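You operate a simulated robot arm through the tools that you are given. There is no shell and no other tool.

Carry out the task below with a simulated two-armed robot. There is one attempt and no reset: what you move stays moved.

TASK
Jog the arm's elbow to 60 and wrist to -60, then disable it.
Fine: zero the counter first, with one press, and use 7 jog presses at most; the base stays as it is.
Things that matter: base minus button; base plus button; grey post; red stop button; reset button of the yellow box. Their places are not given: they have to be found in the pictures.

It is judged by the outcome, as a careful person would: the job done as asked, and still so three seconds after it is handed in. It fails if anything else is knocked over, pushed out of place, dropped, spilled or broken.

THE ROBOT
Two 7-joint arms with fingered hands on one trunk that stands fixed in place. Base frame: the origin is at the foot of the trunk, x ahead of it, y to its left, z up. Units: m, degrees, N and s.
The left shoulder is at [0.06, 0.138, 0.897], the right one opposite. With the tool pointing down near the work surface each hand reaches from about 0.42 to 0.92 m from the base axis, measured 20 degrees to its own side. Payload 4 kg a hand.
The TCP of each hand is the grasp point between the finger pads, 0.036 m short of the fingertips. In the tool frame z runs along the fingers and y along their closing line. The gripper opens to 0.12 m; its body begins 0.042 m behind the TCP. The gripper is a hand of 5 fingers: y runs from the thumb to the fingers, the wrist lies at [-0.015, -0.109, -0.2] in the tool frame, and closing takes about 1.5 s.
Orientation is that of the tool frame in the base frame, as a unit quaternion [w, x, y, z]. With the fingers straight down and the wrist toward the robot, the tool's x, y and z point along [0, 1, 0], [1, 0, 0] and [0, 0, -1] of the base frame.

THE INTERFACE
- The arms move only by the tool play_rows. It takes "left_series", "right_series" or both (then of equal length, played together; a hand with none holds still); each is a list of rows, each a list of 7 numbers: the closure, from 0 (fully open) to 1 (shut), then the shift along the tool's x, y, z in m, then the turn, a rotation vector about the tool's x, y, z in degrees. In form: [[grip, tx, ty, tz, ax, ay, az], ...]. A call has 1 to 20 rows; each row is the pose to reach, as a shift and turn from the pose commanded when the call began, along the tool's axes at that moment. Rows are played at 5 a second. More than 0.05 m and 8.6 degrees between two rows, or a gripper value outside its range, and nothing of the call is played. A pose out of reach is approached as far as the arm can. The call stops where the force on the tool passes 50 N (or 10 N more than at its start, if that is more) or the arm is blocked; 0.2 s more then pass. Each finger travels about 0.153 m/s and halts on what it meets, pressing with about 24 N; the grip force reading is that of the motor and also rises with nothing between the fingers. The clock runs only during rows and for 0.2 s after the last one: add rows that repeat a pose to give the fingers time. The reply holds the time, the measured pose of the TCP, the force on the tool along the base axes, the opening and the grip force, in the units named above and with some noise, with the torque about the TCP (base axes, N m) and any sound that the robot's microphone picked up.
- Cameras (640 x 400 px; columns grow to the right, rows downward): "scene" is now at [0.0583, 0.0024, 1.5499]; the picture's right is [0.18, -0.98, 0.00], its down [-0.58, -0.11, -0.81] and it looks along [0.80, 0.15, -0.59] (base axes); focal length 310 px, centre (320, 200). "left" rides on the left gripper at [-0.069, -0.079, -0.131] in its tool frame; the picture's right is [-0.78, -0.29, 0.55], its down [0.55, -0.73, 0.40] and it looks along [0.29, 0.61, 0.74] (tool axes); focal length 222 px, centre (320, 200). "right" rides on the right gripper at [0.069, -0.079, -0.131] in its tool frame; the picture's right is [-0.78, 0.29, -0.55], its down [-0.55, -0.73, 0.40] and it looks along [-0.29, 0.61, 0.74] (tool axes); focal length 222 px, centre (320, 200).
- grab_frame(camera): a new picture of that camera. No time passes.
- lift_body(by): slides the trunk up (or, below 0, down) by that many m; the arms and the scene camera ride with it, the base frame stays. It gives what a move gives, with no picture.
- preshape(shape, hand): the hand has 5 fingers and takes this shape, open, in about a second: jaw (thumb against the fingers, like two jaws); tri (thumb and two fingers); tip (a fingertip pinch); poke (one finger out to press); point (the index stretched); flat (the hand flat); cup (the hand cupped); fist (a fist). The gripper value then closes the fingers along that shape, each until it touches; the sizes above hold for jaw. It gives what a move gives, with no picture.
- head_to(pan, tilt): turns the head with the scene camera to pan (to the left, within 86 degrees either way) and tilt (down, from -29 to 69), counted from straight ahead of the robot. It gives what a move gives.
- measure_at(camera, pixels): there is no depth. For up to 12 entries [column, row, z] of the newest picture of that camera ("zoom" is the newest enlarged one), the place [x, y] in the base frame at which the ray of that pixel passes the height z, good to about 0.002 m, but the place of the scene camera against the robot may be out by one fixed shift of up to 0.018 m in any direction. No time passes.
- close_up(camera, box): a new picture of the part [left, top, right, bottom] of that camera's present view, enlarged. No time passes.
- job_done(): hands the job in; it is judged then, once.

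Open the grippers and draw the arms clear of the work before you hand the job in, unless the task says otherwise.

The tools are called after "Emit:" as name(argument=value, ...) on one line, values as JSON. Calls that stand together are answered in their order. play_rows: Moves the arms, as the interface text tells. Its arguments: {"type":"object","properties":{"left_series":{"type":"array","items":{"type":"array","items":{"type":"number"}}},"right_series":{"type":"array","items":{"type":"array","items":{"type":"number"}}}},"required":[]} The other tools are called the same way: lift_body (by) moves the trunk up or down; preshape (shape, hand) gives the hand a shape; head_to (pan, tilt) turns the head that bears the scene camera; grab_frame (camera) takes a picture; measure_at (camera, pixels) gives the place at which the rays of pixels pass given heights; close_up (camera, box) takes an enlarged picture of a part of a camera's view; job_done () hands the job in.

At the start:

```text
clock: 0.0
left_eef_pos: [0.537, 0.357, 1.176]
left_tcp_rot: [0.001, 0.707, 0.707, 0.0]
left_wrist_force: [0.3, 0.3, -0.3]
left_wrist_torque: [0.02, 0.0, -0.04]
left_finger_gap: 0.1195
left_grasp_force: 0.0
left_shape: jaw
right_eef_pos: [0.558, -0.1217, 1.1204]
right_tcp_rot: [0.0, 0.707, 0.708, 0.0]
right_wrist_force: [0.3, 0.2, 0.3]
right_wrist_torque: [0.01, 0.0, 0.03]
right_finger_gap: 0.1198
right_grasp_force: 0.1
right_shape: jaw
trunk travel left (down, up): [-0.475, 0.115]
head pan, tilt (commanded): [10.4, 36.0]
```

scene: 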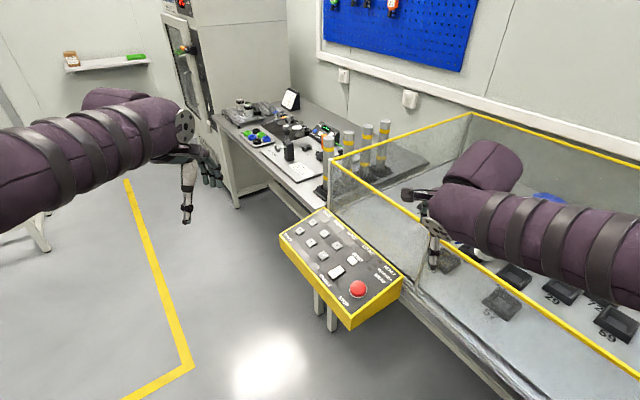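
right: 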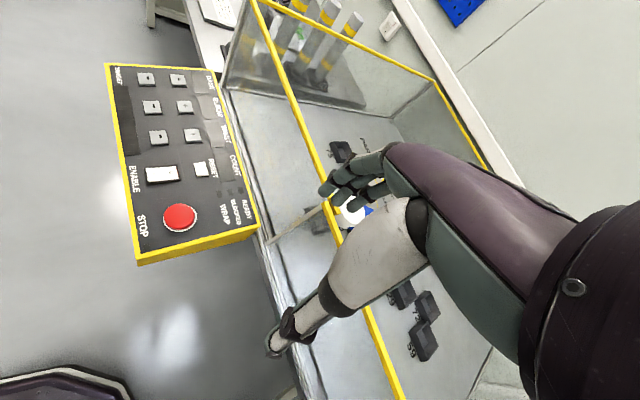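
left: 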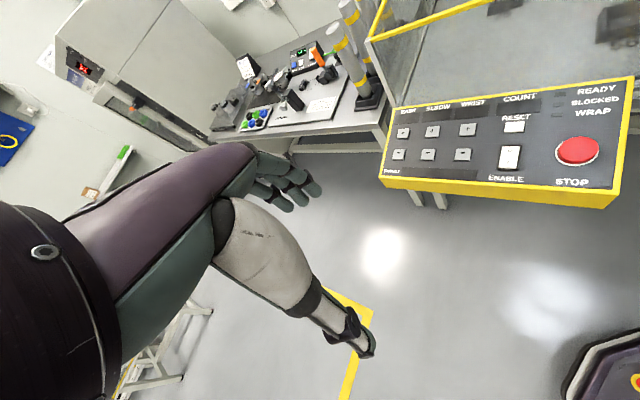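

I see a yellow control box with buttons near scene pixel (340,265), and a fenced cell to the right. I'll take enlarged views of the panel and the cell first.

Emit:
close_up(camera="scene", box=[270, 200, 410, 330])

Emit:
close_up(camera="left", box=[370, 70, 640, 220])

Emit:
close_up(camera="right", box=[90, 50, 280, 270])

Emit:
close_up(camera="scene", box=[220, 80, 440, 220])

```text
3.08 times, centred on (340, 265) of scene
```

zoom: 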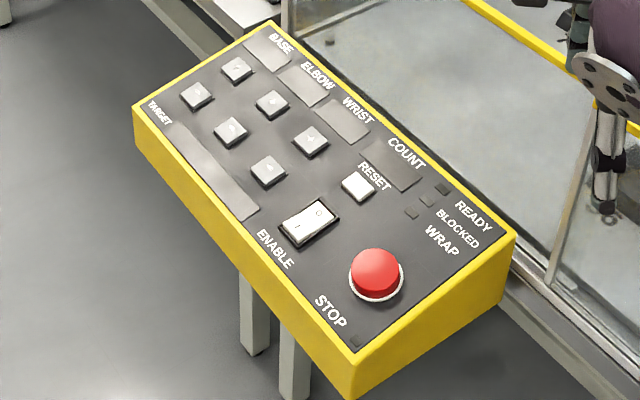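

```text
2.37 times, centred on (505, 145) of left
```

zoom: 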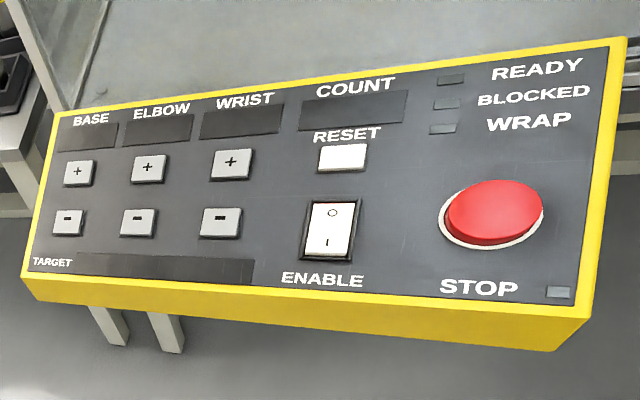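

```text
1.82 times, centred on (185, 160) of right
```

zoom: 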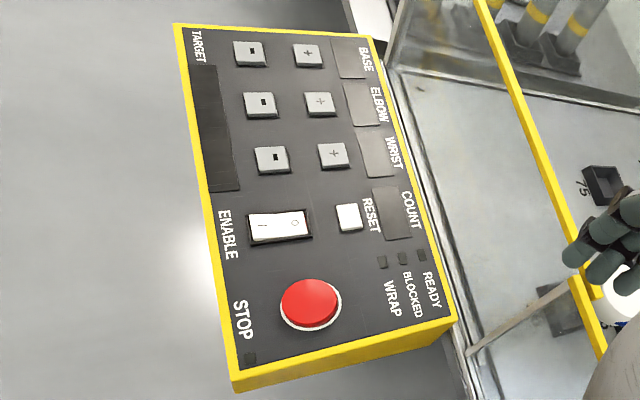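

```text
2.86 times, centred on (330, 150) of scene
```

zoom: 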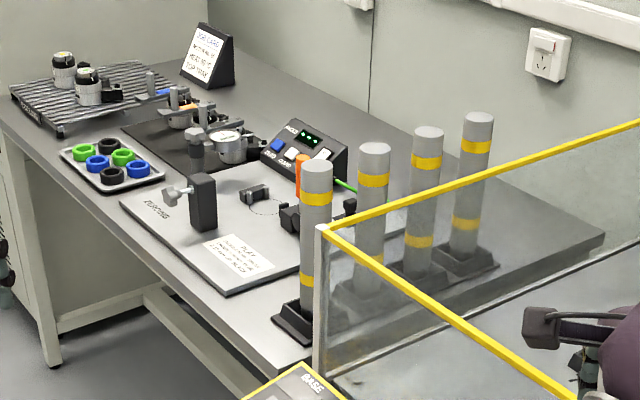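

The displays are dark and the rocker shows "O/I" next to ENABLE. I need to see the arm inside the fence, so I'll turn the head right.

Emit:
head_to(pan=-25, tilt=40)

Emit:
grab_frame(camera="scene")

```text
clock: 1.0
left_eef_pos: [0.5369, 0.3572, 1.1753]
left_tcp_rot: [0.0, 0.707, 0.707, 0.0]
left_wrist_force: [1.2, 0.2, 0.1]
left_wrist_torque: [0.02, 0.05, 0.01]
left_finger_gap: 0.1198
left_grasp_force: 0.0
left_shape: jaw
right_eef_pos: [0.5581, -0.1218, 1.1198]
right_tcp_rot: [0.0, 0.707, 0.708, 0.0]
right_wrist_force: [0.6, -0.6, 0.5]
right_wrist_torque: [0.01, 0.0, -0.01]
right_finger_gap: 0.1196
right_grasp_force: 0.0
right_shape: jaw
trunk travel left (down, up): [-0.475, 0.115]
head pan, tilt (commanded): [-25.0, 40.0]
```

```text
taken
```

scene: 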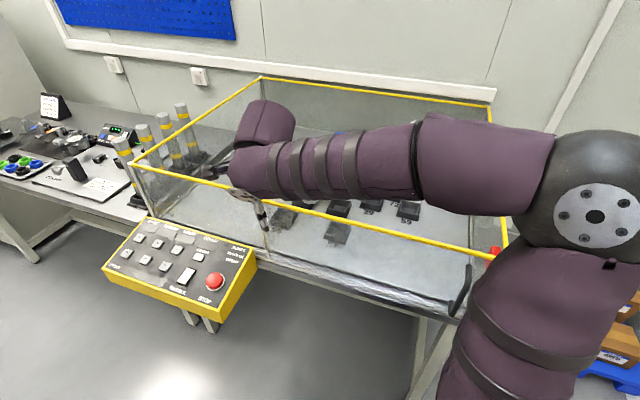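

The right arm hides the cell. I'll triangulate the panel with the two hand cameras' views first.

Emit:
measure_at(camera="right", pixels=[[180, 217, 0.7], [180, 217, 0.8], [180, 217, 0.9], [201, 169, 0.7], [201, 169, 0.8], [201, 169, 0.9]])

Emit:
measure_at(camera="left", pixels=[[577, 150, 0.7], [577, 150, 0.8], [577, 150, 0.9], [514, 127, 0.7], [514, 127, 0.8], [514, 127, 0.9]])

Emit:
measure_at(camera="scene", pixels=[[215, 281, 0.7], [215, 281, 0.8], [215, 281, 0.9], [199, 257, 0.7], [199, 257, 0.8], [199, 257, 0.9]])

```text
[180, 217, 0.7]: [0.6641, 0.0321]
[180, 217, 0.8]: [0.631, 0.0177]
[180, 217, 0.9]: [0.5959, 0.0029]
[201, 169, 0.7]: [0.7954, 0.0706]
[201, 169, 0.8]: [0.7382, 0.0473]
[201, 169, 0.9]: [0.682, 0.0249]
```

```text
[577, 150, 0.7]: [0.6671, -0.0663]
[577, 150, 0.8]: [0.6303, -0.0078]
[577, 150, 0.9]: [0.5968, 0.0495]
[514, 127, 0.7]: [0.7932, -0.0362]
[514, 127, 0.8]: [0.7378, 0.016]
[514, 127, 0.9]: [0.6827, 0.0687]
```

```text
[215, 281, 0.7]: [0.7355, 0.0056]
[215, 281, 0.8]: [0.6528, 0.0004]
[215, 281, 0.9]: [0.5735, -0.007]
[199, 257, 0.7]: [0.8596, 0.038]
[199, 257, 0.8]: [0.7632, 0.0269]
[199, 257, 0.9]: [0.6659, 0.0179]
```

Triangulation puts the panel top at about z≈0.84: STOP near (0.62, 0.01) and RESET near (0.715, 0.04). Next I draw the right arm back and to the right so I can see into the cell.

Emit:
play_rows(right_series=[[0, -0.04, -0.02, 0, 0, 0, 0], [0, -0.08, -0.04, 0, 0, 0, 0], [0, -0.12, -0.06, 0, 0, 0, 0], [0, -0.16, -0.08, 0, 0, 0, 0], [0, -0.2, -0.1, 0, 0, 0, 0], [0, -0.24, -0.12, 0, 0, 0, 0], [0, -0.28, -0.14, 0, 0, 0, 0], [0, -0.32, -0.16, 0, 0, 0, 0]])

Emit:
grab_frame(camera="scene")

Emit:
grab_frame(camera="right")

```text
clock: 2.8
left_eef_pos: [0.5353, 0.3578, 1.1753]
left_tcp_rot: [0.0, 0.706, 0.708, 0.0]
left_wrist_force: [1.0, -0.4, 0.0]
left_wrist_torque: [-0.02, 0.04, 0.0]
left_finger_gap: 0.1198
left_grasp_force: 0.0
left_shape: jaw
right_eef_pos: [0.3996, -0.4412, 1.1183]
right_tcp_rot: [0.0, 0.706, 0.708, 0.001]
right_wrist_force: [0.7, -0.3, 0.6]
right_wrist_torque: [0.03, 0.01, -0.01]
right_finger_gap: 0.12
right_grasp_force: 0.1
right_shape: jaw
trunk travel left (down, up): [-0.475, 0.115]
head pan, tilt (commanded): [-25.0, 40.0]
```

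```text
taken
```

scene: 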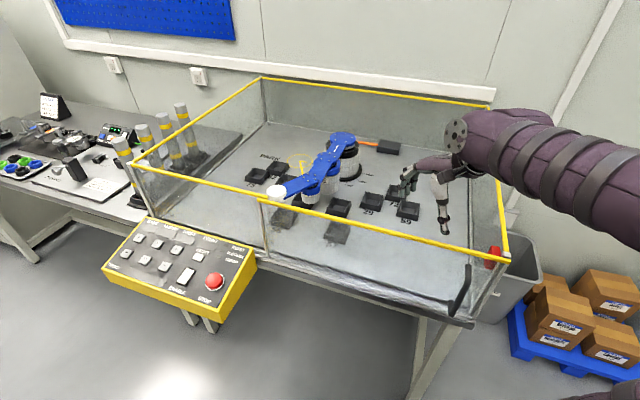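

```text
taken
```

right: 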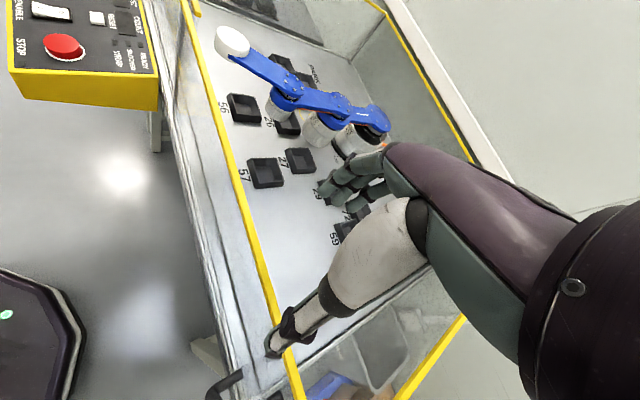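

The blue arm is visible now at scene (320,170), surrounded by numbered trays. I'll enlarge it from the scene and right cameras.

Emit:
close_up(camera="scene", box=[230, 100, 460, 250])

Emit:
close_up(camera="right", box=[180, 0, 420, 230])

Emit:
close_up(camera="scene", box=[95, 205, 265, 330])

```text
2.67 times, centred on (345, 175) of scene
```

zoom: 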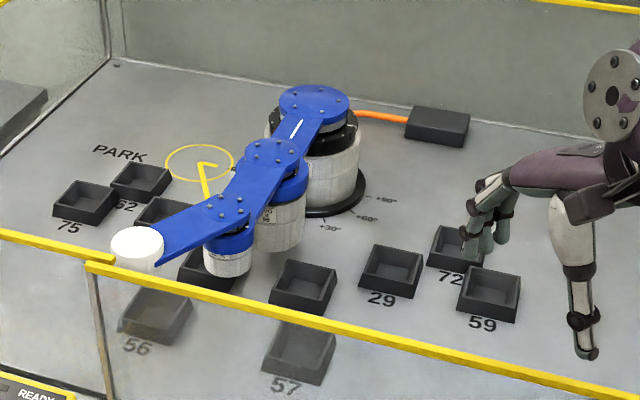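

```text
1.74 times, centred on (300, 115) of right
```

zoom: 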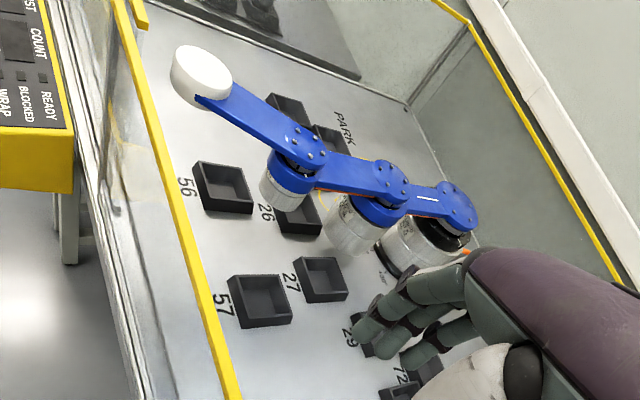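

```text
3.20 times, centred on (180, 268) of scene
```

zoom: 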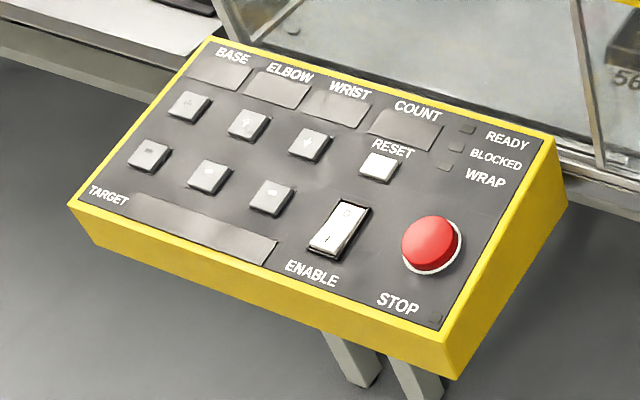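

The elbow/wrist jog box is clear in view; the displays are all dark, so it is presumably off. I'll shape the left hand into a poke while it is up in free air, then look at it.

Emit:
preshape(shape="poke", hand="left")

Emit:
grab_frame(camera="left")

Emit:
head_to(pan=15, tilt=36)

Emit:
grab_frame(camera="scene")

```text
clock: 3.7
left_eef_pos: [0.5367, 0.357, 1.1747]
left_tcp_rot: [0.0, 0.707, 0.707, -0.001]
left_wrist_force: [-0.1, 0.1, 0.6]
left_wrist_torque: [0.01, -0.01, -0.01]
left_finger_gap: 0.0
left_grasp_force: 0.1
left_shape: poke
right_eef_pos: [0.4005, -0.4407, 1.1184]
right_tcp_rot: [0.0, 0.707, 0.707, 0.0]
right_wrist_force: [-0.9, 0.7, -0.6]
right_wrist_torque: [-0.03, 0.02, 0.0]
right_finger_gap: 0.1196
right_grasp_force: 0.0
right_shape: jaw
trunk travel left (down, up): [-0.475, 0.115]
head pan, tilt (commanded): [-25.0, 40.0]
```

```text
taken
```

left: 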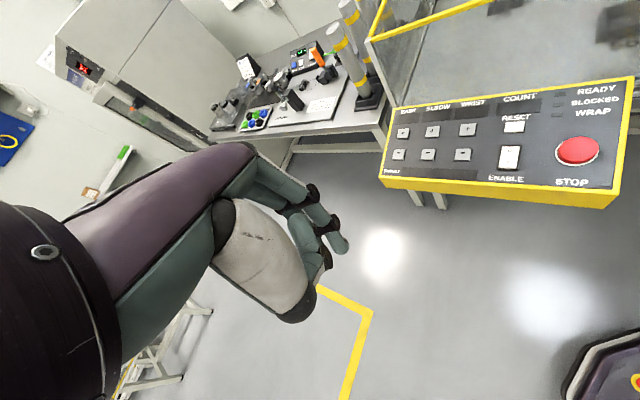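

```text
clock: 4.8
left_eef_pos: [0.5368, 0.3574, 1.1752]
left_tcp_rot: [0.0, 0.707, 0.707, -0.001]
left_wrist_force: [0.5, 0.3, 0.7]
left_wrist_torque: [0.0, 0.0, -0.01]
left_finger_gap: 0.0
left_grasp_force: 0.0
left_shape: poke
right_eef_pos: [0.3999, -0.4407, 1.1189]
right_tcp_rot: [0.0, 0.707, 0.707, -0.001]
right_wrist_force: [-0.1, -0.2, 0.2]
right_wrist_torque: [0.02, 0.02, -0.01]
right_finger_gap: 0.1197
right_grasp_force: 0.0
right_shape: jaw
trunk travel left (down, up): [-0.475, 0.115]
head pan, tilt (commanded): [15.0, 36.0]
```

```text
taken
```

scene: 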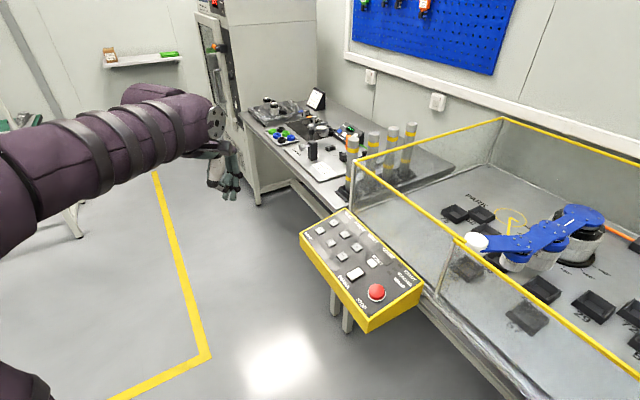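

Emit:
close_up(camera="left", box=[200, 130, 400, 330])

Emit:
close_up(camera="scene", box=[180, 90, 270, 220])

```text
2.00 times, centred on (300, 230) of left
```

zoom: 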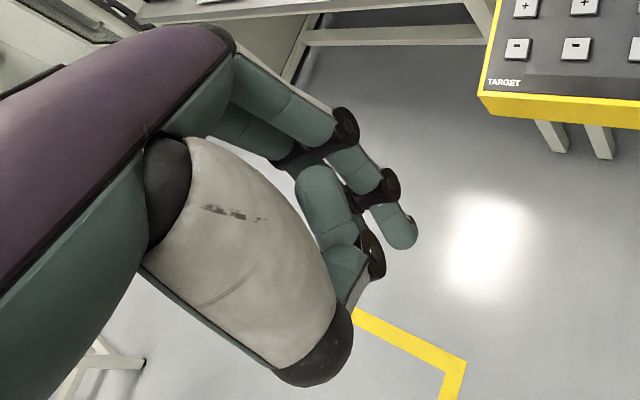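

```text
3.08 times, centred on (225, 155) of scene
```

zoom: 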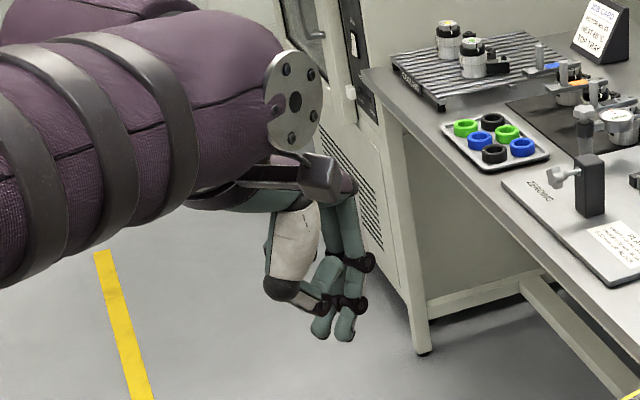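

The poke shape's fingertip is at left-camera (343,248), but other fingers end near it. I'll compare with the "point" shape.

Emit:
preshape(shape="point", hand="left")

Emit:
close_up(camera="left", box=[200, 130, 400, 330])

Emit:
close_up(camera="scene", box=[180, 90, 270, 220])

```text
clock: 5.7
left_eef_pos: [0.536, 0.3578, 1.1755]
left_tcp_rot: [0.0, 0.707, 0.707, 0.001]
left_wrist_force: [0.6, -0.7, 0.6]
left_wrist_torque: [0.0, 0.0, -0.01]
left_finger_gap: 0.1144
left_grasp_force: 0.0
left_shape: point
right_eef_pos: [0.4, -0.441, 1.12]
right_tcp_rot: [0.0, 0.707, 0.707, 0.0]
right_wrist_force: [0.3, 0.6, 0.2]
right_wrist_torque: [0.02, 0.03, -0.01]
right_finger_gap: 0.1197
right_grasp_force: 0.0
right_shape: jaw
trunk travel left (down, up): [-0.475, 0.115]
head pan, tilt (commanded): [15.0, 36.0]
```

```text
2.00 times, centred on (300, 230) of left
```

zoom: 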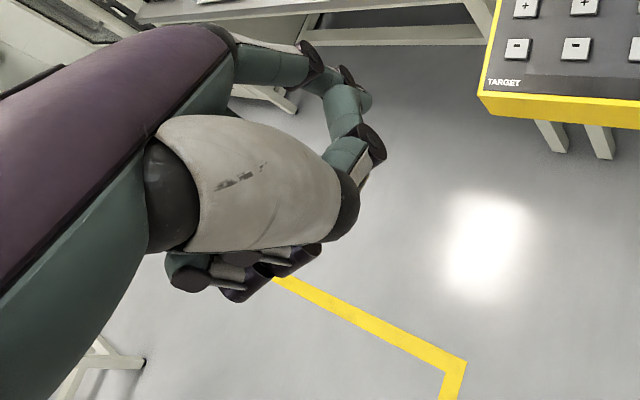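

```text
3.08 times, centred on (225, 155) of scene
```

zoom: 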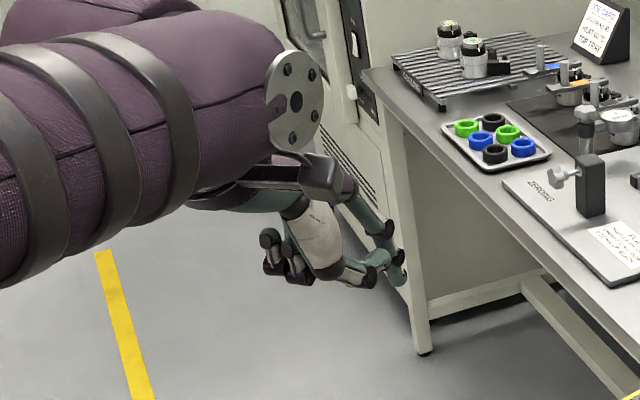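

In "point" the index sticks forward rather than down, so poke suits pressing better. I'll return to poke, try closing along it, and look again.

Emit:
preshape(shape="poke", hand="left")

Emit:
play_rows(left_series=[[1, 0, 0, 0, 0, 0, 0], [1, 0, 0, 0, 0, 0, 0], [1, 0, 0, 0, 0, 0, 0], [1, 0, 0, 0, 0, 0, 0], [1, 0, 0, 0, 0, 0, 0], [1, 0, 0, 0, 0, 0, 0]])

Emit:
close_up(camera="left", box=[200, 130, 400, 330])

Emit:
close_up(camera="scene", box=[180, 90, 270, 220])

```text
clock: 6.6
left_eef_pos: [0.537, 0.3585, 1.1761]
left_tcp_rot: [0.0, 0.707, 0.707, 0.0]
left_wrist_force: [-0.3, -1.0, 0.1]
left_wrist_torque: [0.01, -0.01, 0.01]
left_finger_gap: 0.0
left_grasp_force: 0.0
left_shape: poke
right_eef_pos: [0.4001, -0.441, 1.1197]
right_tcp_rot: [0.0, 0.707, 0.707, 0.0]
right_wrist_force: [0.1, -0.1, -0.4]
right_wrist_torque: [0.01, 0.0, -0.02]
right_finger_gap: 0.1198
right_grasp_force: 0.1
right_shape: jaw
trunk travel left (down, up): [-0.475, 0.115]
head pan, tilt (commanded): [15.0, 36.0]
```

```text
clock: 8.0
left_eef_pos: [0.5357, 0.3573, 1.1751]
left_tcp_rot: [0.0, 0.707, 0.707, 0.0]
left_wrist_force: [-0.6, 0.6, -0.3]
left_wrist_torque: [0.03, 0.02, 0.0]
left_finger_gap: 0.0
left_grasp_force: 0.1
left_shape: poke
right_eef_pos: [0.4003, -0.4414, 1.119]
right_tcp_rot: [0.0, 0.707, 0.707, -0.001]
right_wrist_force: [0.7, -0.1, 0.6]
right_wrist_torque: [0.01, -0.01, 0.01]
right_finger_gap: 0.1197
right_grasp_force: 0.1
right_shape: jaw
trunk travel left (down, up): [-0.475, 0.115]
head pan, tilt (commanded): [15.0, 36.0]
```

```text
2.00 times, centred on (300, 230) of left
```

zoom: 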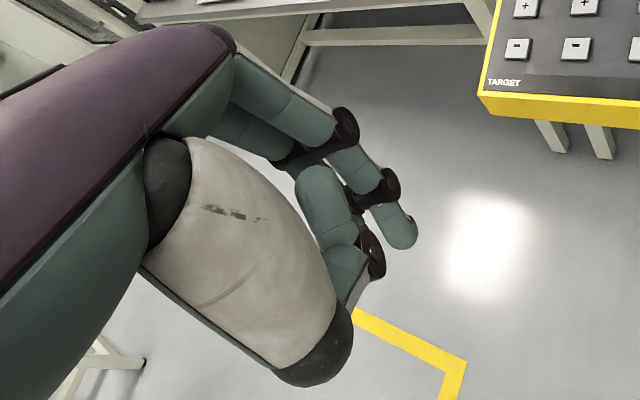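

```text
3.08 times, centred on (225, 155) of scene
```

zoom: 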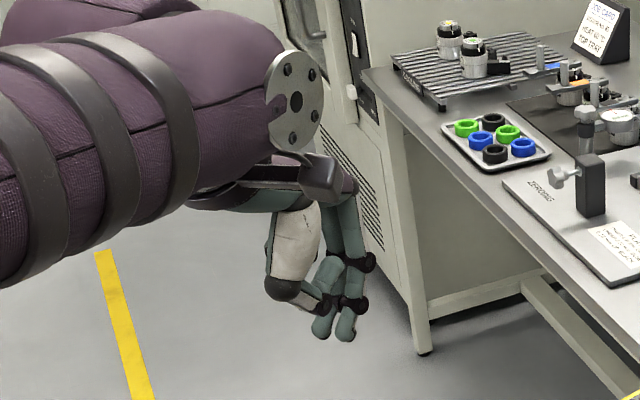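

Closing changes nothing; the poke tip works out at about the tool axis, ~0.036 m beyond the TCP. I'll move the left hand toward a spot in front of the panel for a second, closer view of the buttons.

Emit:
play_rows(left_series=[[0, -0.04, -0.006, 0.012, 0, 0, 0], [0, -0.08, -0.012, 0.025, 0, 0, 0], [0, -0.12, -0.018, 0.0375, 0, 0, 0], [0, -0.16, -0.024, 0.05, 0, 0, 0], [0, -0.2, -0.03, 0.0625, 0, 0, 0], [0, -0.2375, -0.036, 0.075, 0, 0, 0], [0, -0.2375, -0.036, 0.075, 0, 0, 0]])

Emit:
grab_frame(camera="left")

Emit:
grab_frame(camera="scene")

```text
clock: 9.6
left_eef_pos: [0.5011, 0.1183, 1.0999]
left_tcp_rot: [0.001, 0.707, 0.707, -0.001]
left_wrist_force: [0.7, 0.5, 0.7]
left_wrist_torque: [0.02, 0.01, 0.01]
left_finger_gap: 0.0
left_grasp_force: 0.1
left_shape: poke
right_eef_pos: [0.4004, -0.4417, 1.1184]
right_tcp_rot: [0.0, 0.707, 0.707, 0.0]
right_wrist_force: [1.4, -0.9, 0.0]
right_wrist_torque: [0.0, 0.02, -0.02]
right_finger_gap: 0.1197
right_grasp_force: 0.1
right_shape: jaw
trunk travel left (down, up): [-0.475, 0.115]
head pan, tilt (commanded): [15.0, 36.0]
```

```text
taken
```

left: 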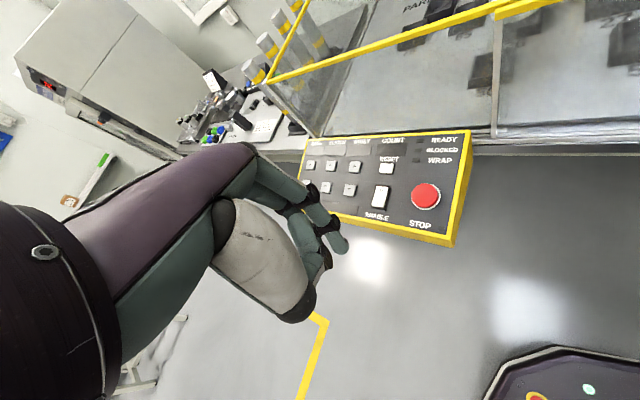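

```text
taken
```

scene: 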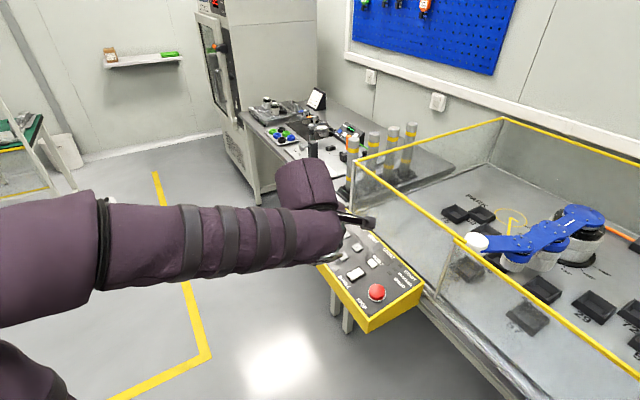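

Panel now at left-camera (300–470, 130–245). I'll zoom in there for precise button pixels.

Emit:
close_up(camera="left", box=[290, 120, 480, 250])

```text
3.08 times, centred on (385, 185) of left
```

zoom: 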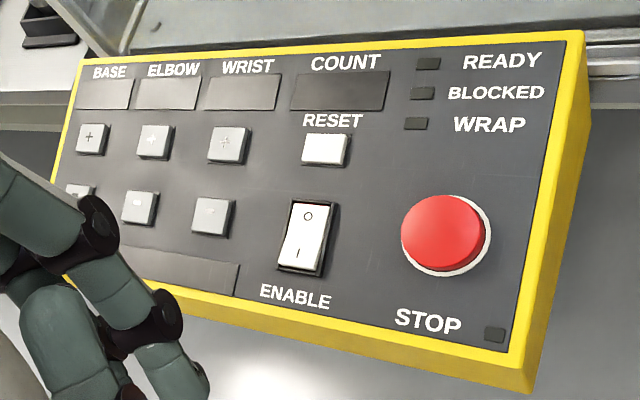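

Emit:
measure_at(camera="zoom", pixels=[[325, 149, 0.8], [325, 149, 0.85], [306, 236, 0.8], [306, 236, 0.85], [155, 141, 0.8], [155, 141, 0.85], [139, 208, 0.8], [139, 208, 0.85], [228, 144, 0.8], [228, 144, 0.85], [213, 216, 0.8], [213, 216, 0.85]])

Emit:
measure_at(camera="zoom", pixels=[[443, 233, 0.8], [443, 233, 0.85], [583, 32, 0.8], [583, 32, 0.85], [510, 365, 0.8], [510, 365, 0.85], [80, 60, 0.8], [80, 60, 0.85], [321, 206, 0.8], [321, 206, 0.85], [308, 275, 0.8], [308, 275, 0.85]])

```text
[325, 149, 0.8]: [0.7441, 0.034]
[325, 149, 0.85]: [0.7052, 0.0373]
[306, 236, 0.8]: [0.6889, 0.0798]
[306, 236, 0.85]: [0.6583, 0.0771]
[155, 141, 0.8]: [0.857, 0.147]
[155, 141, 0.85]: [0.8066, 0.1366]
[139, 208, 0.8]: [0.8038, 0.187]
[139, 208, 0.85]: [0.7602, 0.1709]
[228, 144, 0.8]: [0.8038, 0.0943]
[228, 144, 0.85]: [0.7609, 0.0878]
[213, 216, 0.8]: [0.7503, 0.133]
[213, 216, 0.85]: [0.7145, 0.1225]
```

```text
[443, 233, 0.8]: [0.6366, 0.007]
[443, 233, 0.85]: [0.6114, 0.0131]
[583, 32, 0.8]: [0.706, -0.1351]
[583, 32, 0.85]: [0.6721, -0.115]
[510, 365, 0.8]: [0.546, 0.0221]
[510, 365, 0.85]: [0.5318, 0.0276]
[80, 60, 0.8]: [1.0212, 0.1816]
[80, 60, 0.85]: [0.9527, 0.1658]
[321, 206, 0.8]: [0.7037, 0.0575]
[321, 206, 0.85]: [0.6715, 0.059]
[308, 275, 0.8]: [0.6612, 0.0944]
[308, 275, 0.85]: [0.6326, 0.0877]
```

Triangulated from two views: the panel is yawed about 45°, sloping up away from me (RESET ≈ (0.715,0.037,0.84), ENABLE ≈ (0.678,0.079,0.815)). I'll yaw the right hand 45° to the left so its camera watches both the panel and the pressing finger.

Emit:
play_rows(right_series=[[0, 0, 0, 0, 0, 0, -7.5], [0, 0, 0, 0, 0, 0, -15], [0, 0, 0, 0, 0, 0, -22.5], [0, 0, 0, 0, 0, 0, -30], [0, 0, 0, 0, 0, 0, -37.5], [0, 0, 0, 0, 0, 0, -45], [0, 0, 0, 0, 0, 0, -45]])

Emit:
grab_frame(camera="right")

Emit:
measure_at(camera="scene", pixels=[[357, 160, 0.95], [357, 160, 1.05], [357, 160, 1.15], [467, 240, 0.95], [467, 240, 1.05], [467, 240, 1.15]])

Emit:
measure_at(camera="left", pixels=[[267, 80, 0.95], [267, 80, 1.05], [267, 80, 1.15]])

```text
clock: 11.2
left_eef_pos: [0.5007, 0.1194, 1.0994]
left_tcp_rot: [0.0, 0.708, 0.707, 0.0]
left_wrist_force: [0.1, -0.2, 0.8]
left_wrist_torque: [0.0, 0.02, -0.01]
left_finger_gap: 0.0
left_grasp_force: 0.1
left_shape: poke
right_eef_pos: [0.3981, -0.4406, 1.1205]
right_tcp_rot: [0.0, 0.382, 0.924, 0.0]
right_wrist_force: [-0.1, 0.4, -0.4]
right_wrist_torque: [-0.03, 0.02, -0.07]
right_finger_gap: 0.1198
right_grasp_force: 0.1
right_shape: jaw
trunk travel left (down, up): [-0.475, 0.115]
head pan, tilt (commanded): [15.0, 36.0]
```

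```text
taken
```

right: 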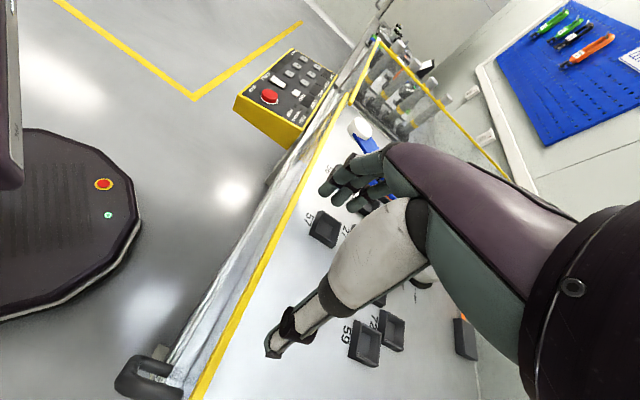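

```text
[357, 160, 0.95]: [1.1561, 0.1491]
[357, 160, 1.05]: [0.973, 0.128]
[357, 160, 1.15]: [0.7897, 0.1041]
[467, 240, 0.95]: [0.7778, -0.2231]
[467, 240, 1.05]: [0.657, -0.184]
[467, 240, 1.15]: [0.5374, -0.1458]
```

```text
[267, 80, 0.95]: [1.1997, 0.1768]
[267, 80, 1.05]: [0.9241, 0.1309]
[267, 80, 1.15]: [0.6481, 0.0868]
```

The fence's front rail sits at z≈1.0 and about 0.15 m beyond the button row, so there is room. I'll zoom the right camera on the panel for a second triangulation line.

Emit:
close_up(camera="right", box=[225, 40, 345, 150])

```text
3.64 times, centred on (285, 95) of right
```

zoom: 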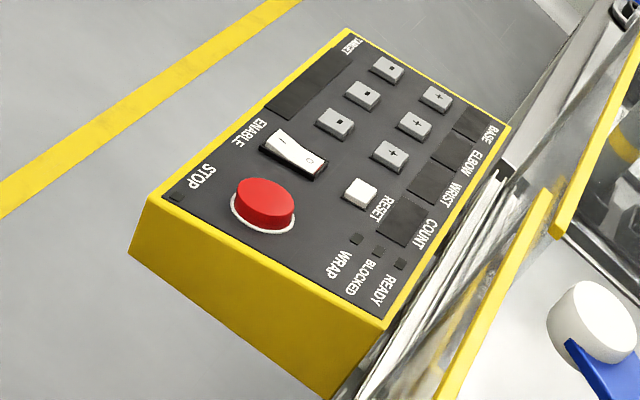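

Emit:
measure_at(camera="zoom", pixels=[[360, 190, 0.8], [360, 190, 0.85], [297, 152, 0.8], [297, 152, 0.85], [415, 121, 0.8], [415, 121, 0.85], [362, 92, 0.8], [362, 92, 0.85], [390, 151, 0.8], [390, 151, 0.85], [336, 121, 0.8], [336, 121, 0.85]])

Emit:
measure_at(camera="zoom", pixels=[[265, 197, 0.8], [265, 197, 0.85], [386, 328, 0.8], [386, 328, 0.85], [152, 196, 0.8], [152, 196, 0.85], [510, 124, 0.8], [510, 124, 0.85], [281, 141, 0.8], [281, 141, 0.85], [309, 161, 0.8], [309, 161, 0.85]])

```text
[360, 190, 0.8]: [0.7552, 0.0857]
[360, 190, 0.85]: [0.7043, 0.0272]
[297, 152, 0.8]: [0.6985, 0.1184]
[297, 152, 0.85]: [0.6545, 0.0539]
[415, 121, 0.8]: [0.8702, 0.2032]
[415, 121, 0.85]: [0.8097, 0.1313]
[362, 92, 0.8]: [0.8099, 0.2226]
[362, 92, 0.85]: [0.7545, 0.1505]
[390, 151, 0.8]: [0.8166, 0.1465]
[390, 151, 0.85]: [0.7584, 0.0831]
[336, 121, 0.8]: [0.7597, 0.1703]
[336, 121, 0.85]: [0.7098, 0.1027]
```

```text
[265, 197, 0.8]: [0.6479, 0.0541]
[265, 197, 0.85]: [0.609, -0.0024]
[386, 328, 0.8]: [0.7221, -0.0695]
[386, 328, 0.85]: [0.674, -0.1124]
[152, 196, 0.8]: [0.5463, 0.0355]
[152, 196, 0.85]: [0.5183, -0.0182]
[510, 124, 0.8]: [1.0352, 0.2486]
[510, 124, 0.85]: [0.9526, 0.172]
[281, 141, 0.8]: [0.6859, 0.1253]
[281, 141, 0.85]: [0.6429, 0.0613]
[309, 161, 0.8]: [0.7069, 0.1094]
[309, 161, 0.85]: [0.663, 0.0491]
```

Two-camera triangulation agrees within 2 mm: RESET (0.712,0.037,0.842), ENABLE centre (0.670,0.078,0.831), elbow+ (0.813,0.138,0.846), elbow− (0.776,0.177,0.832), wrist+ (0.764,0.088,0.846), wrist− (0.727,0.126,0.833); slope ≈15°. I move the left finger to hover ~6 cm over the "I" end of the ENABLE rocker.

Emit:
play_rows(left_series=[[0, -0.006, 0.03, 0.025, 0, 0, 0], [0, -0.012, 0.06, 0.05, 0, 0, 0], [0, -0.018, 0.09, 0.08, 0, 0, 0], [0, -0.024, 0.12, 0.11, 0, 0, 0], [0, -0.03, 0.145, 0.145, 0, 0, 0], [0, -0.032, 0.16, 0.173, 0, 0, 0], [0, -0.032, 0.16, 0.173, 0, 0, 0]])

Emit:
grab_frame(camera="left")

Emit:
grab_frame(camera="right")

Emit:
grab_frame(camera="scene")

Emit:
close_up(camera="right", box=[225, 20, 345, 150])

```text
clock: 12.8
left_eef_pos: [0.6604, 0.0896, 0.9272]
left_tcp_rot: [0.0, 0.707, 0.707, 0.0]
left_wrist_force: [-0.6, 0.9, -0.6]
left_wrist_torque: [0.01, 0.01, -0.03]
left_finger_gap: 0.0
left_grasp_force: 0.2
left_shape: poke
right_eef_pos: [0.3974, -0.4421, 1.1203]
right_tcp_rot: [0.0, 0.383, 0.924, 0.0]
right_wrist_force: [-0.3, -0.5, 0.2]
right_wrist_torque: [-0.01, -0.01, -0.04]
right_finger_gap: 0.1197
right_grasp_force: 0.0
right_shape: jaw
trunk travel left (down, up): [-0.475, 0.115]
head pan, tilt (commanded): [15.0, 36.0]
```

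```text
taken
```

left: 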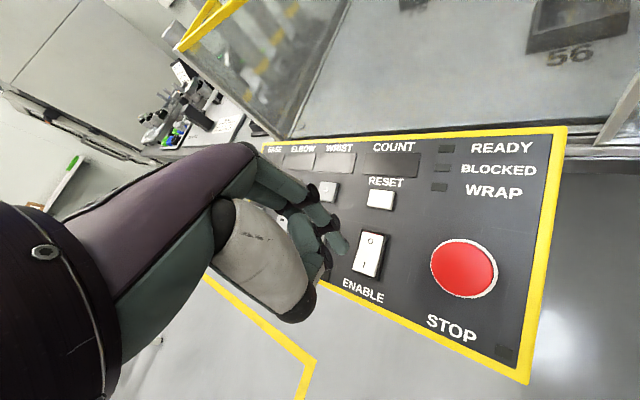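

```text
taken
```

right: 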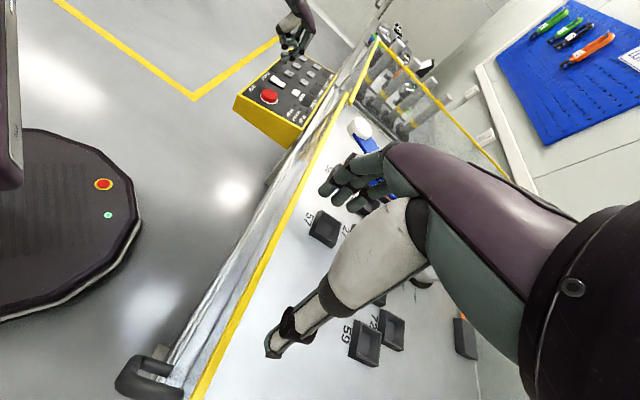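

```text
taken
```

scene: 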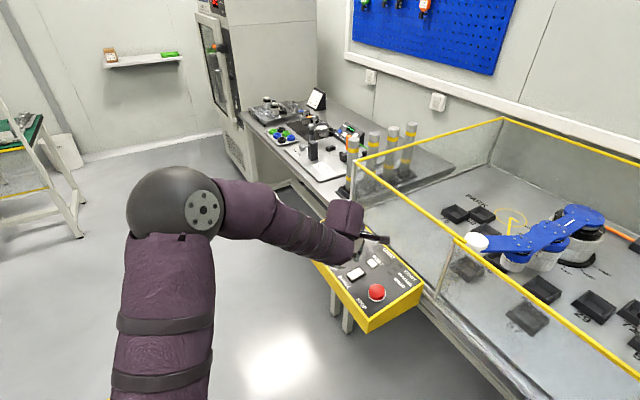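

```text
3.08 times, centred on (285, 85) of right
```

zoom: 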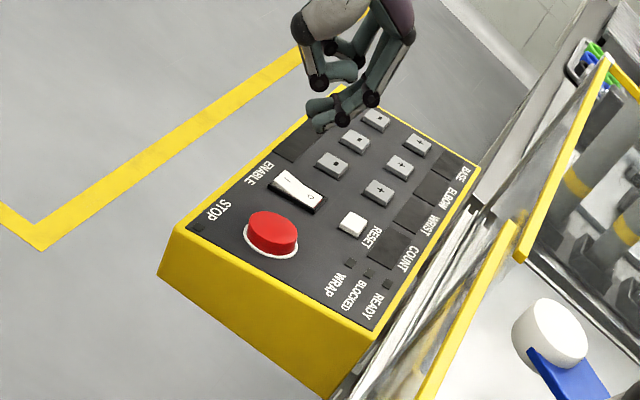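

The right camera now shows the poking hand over the panel (zoom (340,80)). I'll enlarge it to see the fingertip and thumb heights.

Emit:
close_up(camera="right", box=[265, 0, 325, 75])

Emit:
close_up(camera="left", box=[280, 170, 440, 310])

```text
5.33 times, centred on (295, 38) of right
```

zoom: 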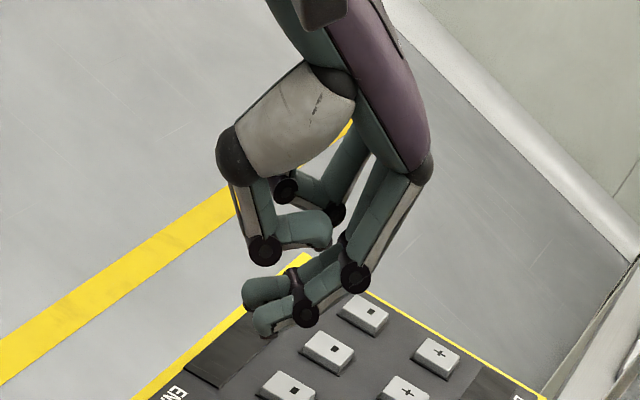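

```text
2.86 times, centred on (360, 240) of left
```

zoom: 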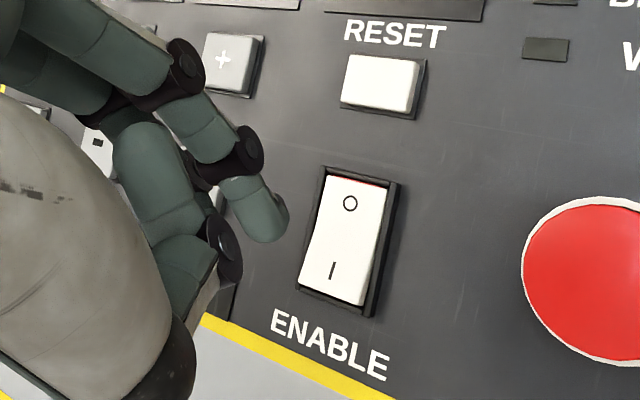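

The index looks hooked in the right view, with the tip at (262,325) and a second finger near it. I'll enlarge more from the left and scene cameras before deciding.

Emit:
close_up(camera="left", box=[270, 170, 360, 270])

Emit:
close_up(camera="right", box=[275, 35, 315, 70])

Emit:
close_up(camera="scene", box=[300, 180, 420, 310])

```text
4.00 times, centred on (315, 220) of left
```

zoom: 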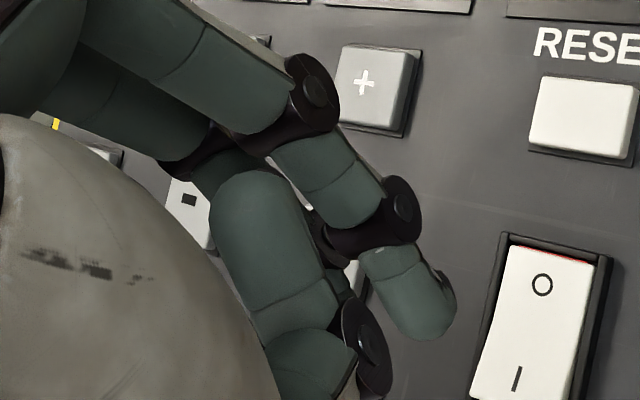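

```text
11.43 times, centred on (295, 52) of right
```

zoom: 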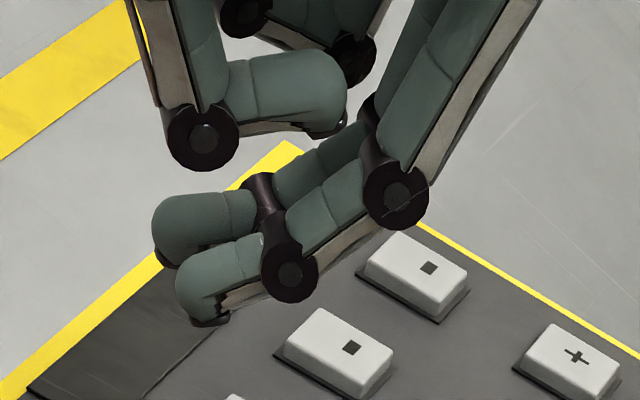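

```text
3.08 times, centred on (360, 245) of scene
```

zoom: 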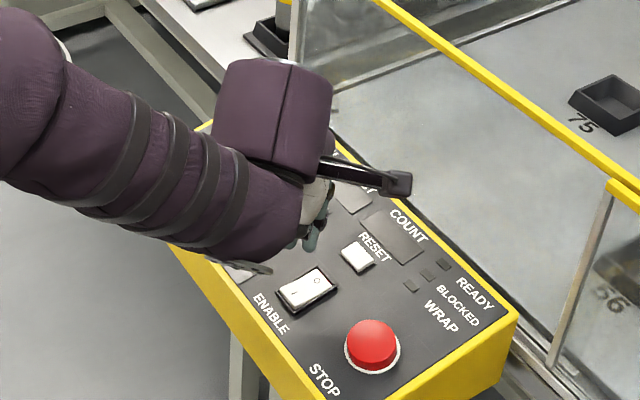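

Poke leaves two hooked fingers side by side, which is too clumsy for these buttons. I'll raise the hand and examine "point" from the same cameras.

Emit:
play_rows(left_series=[[0, 0, -0.01, -0.04, 0, 0, 0], [0, 0, -0.02, -0.08, 0, 0, 0], [0, 0, -0.03, -0.11, 0, 0, 0]])

Emit:
preshape(shape="point", hand="left")

Emit:
grab_frame(camera="left")

Emit:
grab_frame(camera="right")

Emit:
close_up(camera="left", box=[250, 110, 390, 260])

Emit:
close_up(camera="right", box=[250, 0, 350, 70])

```text
clock: 13.6
left_eef_pos: [0.6315, 0.0912, 1.0374]
left_tcp_rot: [0.0, 0.708, 0.707, 0.0]
left_wrist_force: [-0.2, -0.1, 0.6]
left_wrist_torque: [0.01, -0.02, -0.02]
left_finger_gap: 0.0003
left_grasp_force: 0.0
left_shape: poke
right_eef_pos: [0.3984, -0.4415, 1.1199]
right_tcp_rot: [-0.001, 0.383, 0.924, -0.001]
right_wrist_force: [0.1, -0.1, 0.0]
right_wrist_torque: [0.04, 0.0, 0.01]
right_finger_gap: 0.1197
right_grasp_force: 0.1
right_shape: jaw
trunk travel left (down, up): [-0.475, 0.115]
head pan, tilt (commanded): [15.0, 36.0]
```

```text
clock: 14.5
left_eef_pos: [0.6326, 0.0905, 1.0371]
left_tcp_rot: [0.0, 0.707, 0.708, 0.001]
left_wrist_force: [0.5, -1.1, 0.7]
left_wrist_torque: [0.01, -0.01, 0.03]
left_finger_gap: 0.1144
left_grasp_force: 0.2
left_shape: point
right_eef_pos: [0.399, -0.441, 1.1194]
right_tcp_rot: [-0.001, 0.383, 0.924, 0.0]
right_wrist_force: [-0.4, 0.5, 0.2]
right_wrist_torque: [-0.03, -0.05, -0.01]
right_finger_gap: 0.12
right_grasp_force: 0.1
right_shape: jaw
trunk travel left (down, up): [-0.475, 0.115]
head pan, tilt (commanded): [15.0, 36.0]
```

```text
taken
```

left: 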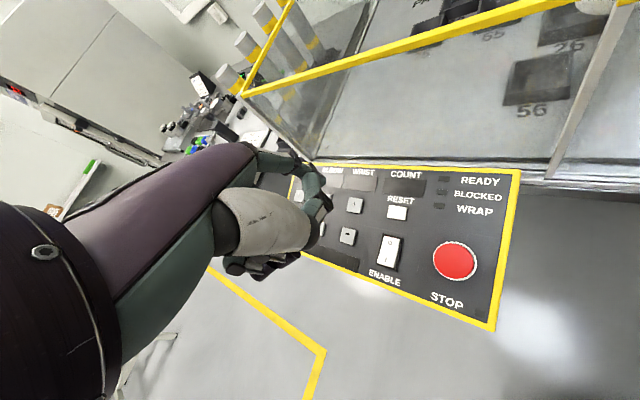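

```text
taken
```

right: 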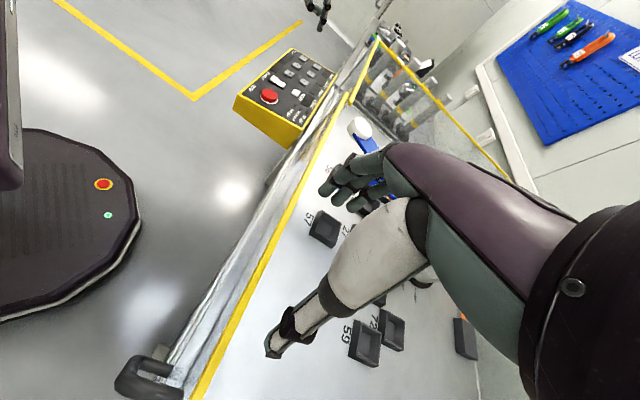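

```text
2.67 times, centred on (320, 185) of left
```

zoom: 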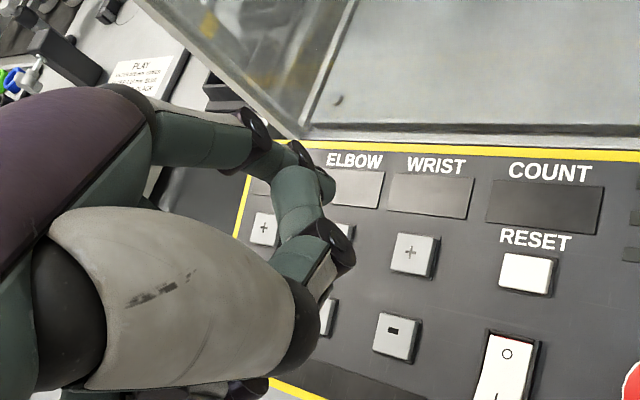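

```text
5.71 times, centred on (300, 35) of right
```

zoom: 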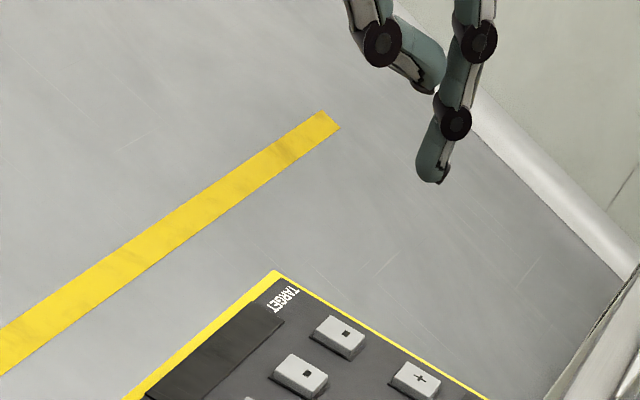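

"Point" gives a single straight index pointing down, tip at right-zoom (433,183), with the thumb well above it. I'll triangulate the tip to learn its offset from the TCP.

Emit:
measure_at(camera="zoom", pixels=[[431, 182, 0.95], [431, 182, 1.0], [431, 182, 1.05]])

Emit:
close_up(camera="left", box=[290, 140, 350, 220])

```text
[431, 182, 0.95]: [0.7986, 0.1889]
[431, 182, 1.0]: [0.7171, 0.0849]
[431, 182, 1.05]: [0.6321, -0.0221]
```

```text
5.00 times, centred on (320, 180) of left
```

zoom: 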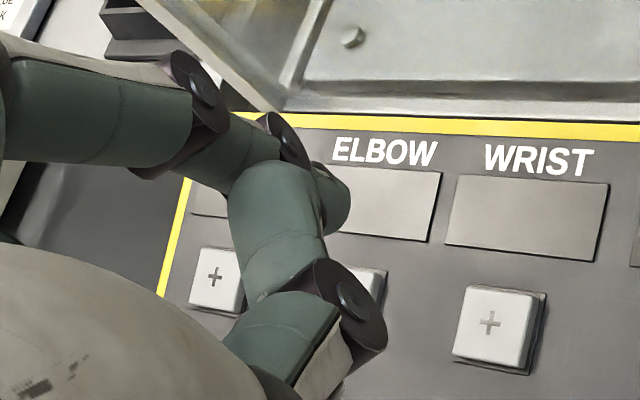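

Emit:
measure_at(camera="zoom", pixels=[[336, 215, 0.95], [336, 215, 0.98], [336, 215, 1.0], [336, 215, 1.05]])

```text
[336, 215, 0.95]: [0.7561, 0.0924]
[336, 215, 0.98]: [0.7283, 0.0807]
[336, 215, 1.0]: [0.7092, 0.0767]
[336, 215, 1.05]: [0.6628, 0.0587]
```

The index tip is at about TCP + (0.0745, −0.0155, −0.0325) in base axes and the finger is nearly vertical. I'll bring the tip to hover ~4 cm above the "I" end of ENABLE and check.

Emit:
play_rows(left_series=[[0, 0.004, -0.015, 0.035, 0, 0, 0], [0, 0.008, -0.03, 0.07, 0, 0, 0], [0, 0.012, -0.046, 0.105, 0, 0, 0], [0, 0.012, -0.046, 0.1346, 0, 0, 0], [0, 0.012, -0.046, 0.1346, 0, 0, 0]])

Emit:
grab_frame(camera="left")

Emit:
close_up(camera="right", box=[225, 10, 345, 130])

Emit:
close_up(camera="left", box=[270, 130, 430, 270])

```text
clock: 15.7
left_eef_pos: [0.5844, 0.0999, 0.9018]
left_tcp_rot: [0.0, 0.707, 0.707, 0.0]
left_wrist_force: [0.5, 0.1, -0.3]
left_wrist_torque: [0.0, 0.02, -0.01]
left_finger_gap: 0.1142
left_grasp_force: 0.1
left_shape: point
right_eef_pos: [0.3973, -0.4408, 1.1207]
right_tcp_rot: [0.0, 0.383, 0.924, 0.0]
right_wrist_force: [-0.1, 0.0, -0.2]
right_wrist_torque: [0.0, -0.03, 0.03]
right_finger_gap: 0.1198
right_grasp_force: 0.0
right_shape: jaw
trunk travel left (down, up): [-0.475, 0.115]
head pan, tilt (commanded): [15.0, 36.0]
```

```text
taken
```

left: 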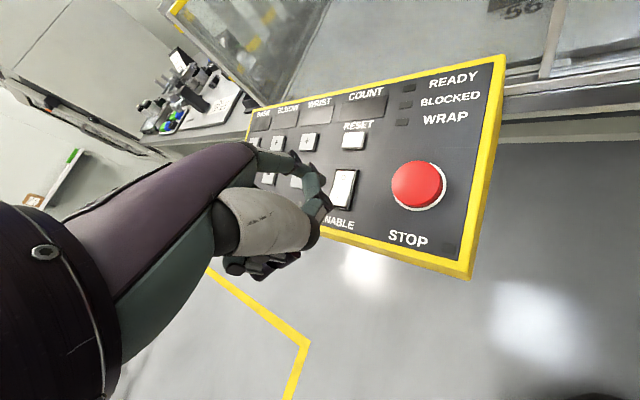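

```text
3.33 times, centred on (285, 70) of right
```

zoom: 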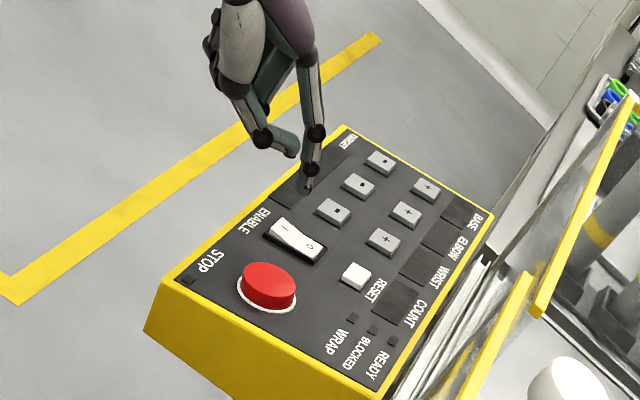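

```text
2.86 times, centred on (350, 200) of left
```

zoom: 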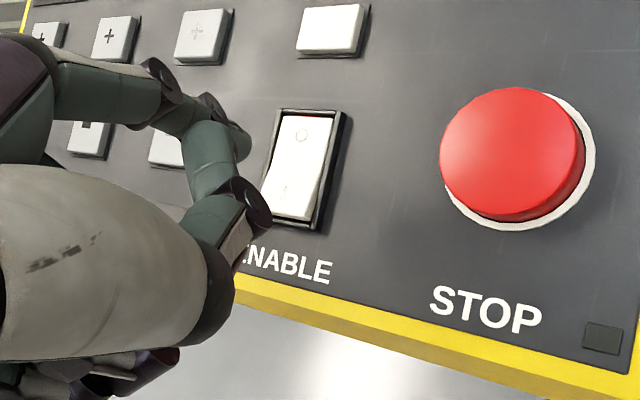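

The finger hovers above the rocker with the thumb well higher. I'll enlarge the right view on the fingertip to refine the tip offset.

Emit:
close_up(camera="right", box=[265, 30, 315, 80])

Emit:
measure_at(camera="zoom", pixels=[[320, 200, 0.85], [320, 200, 0.9]])

```text
8.00 times, centred on (290, 55) of right
```

zoom: 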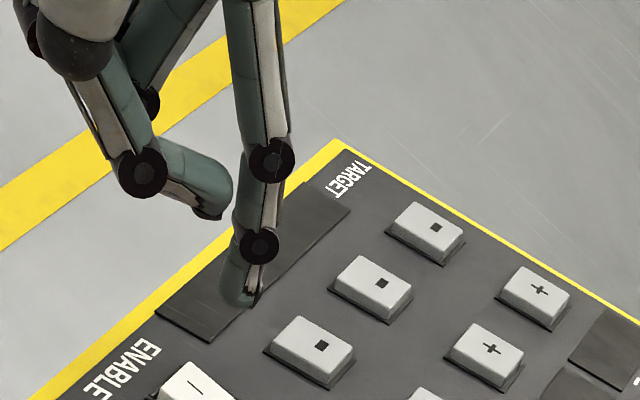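

```text
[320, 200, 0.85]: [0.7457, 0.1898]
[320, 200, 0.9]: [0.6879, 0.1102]
```

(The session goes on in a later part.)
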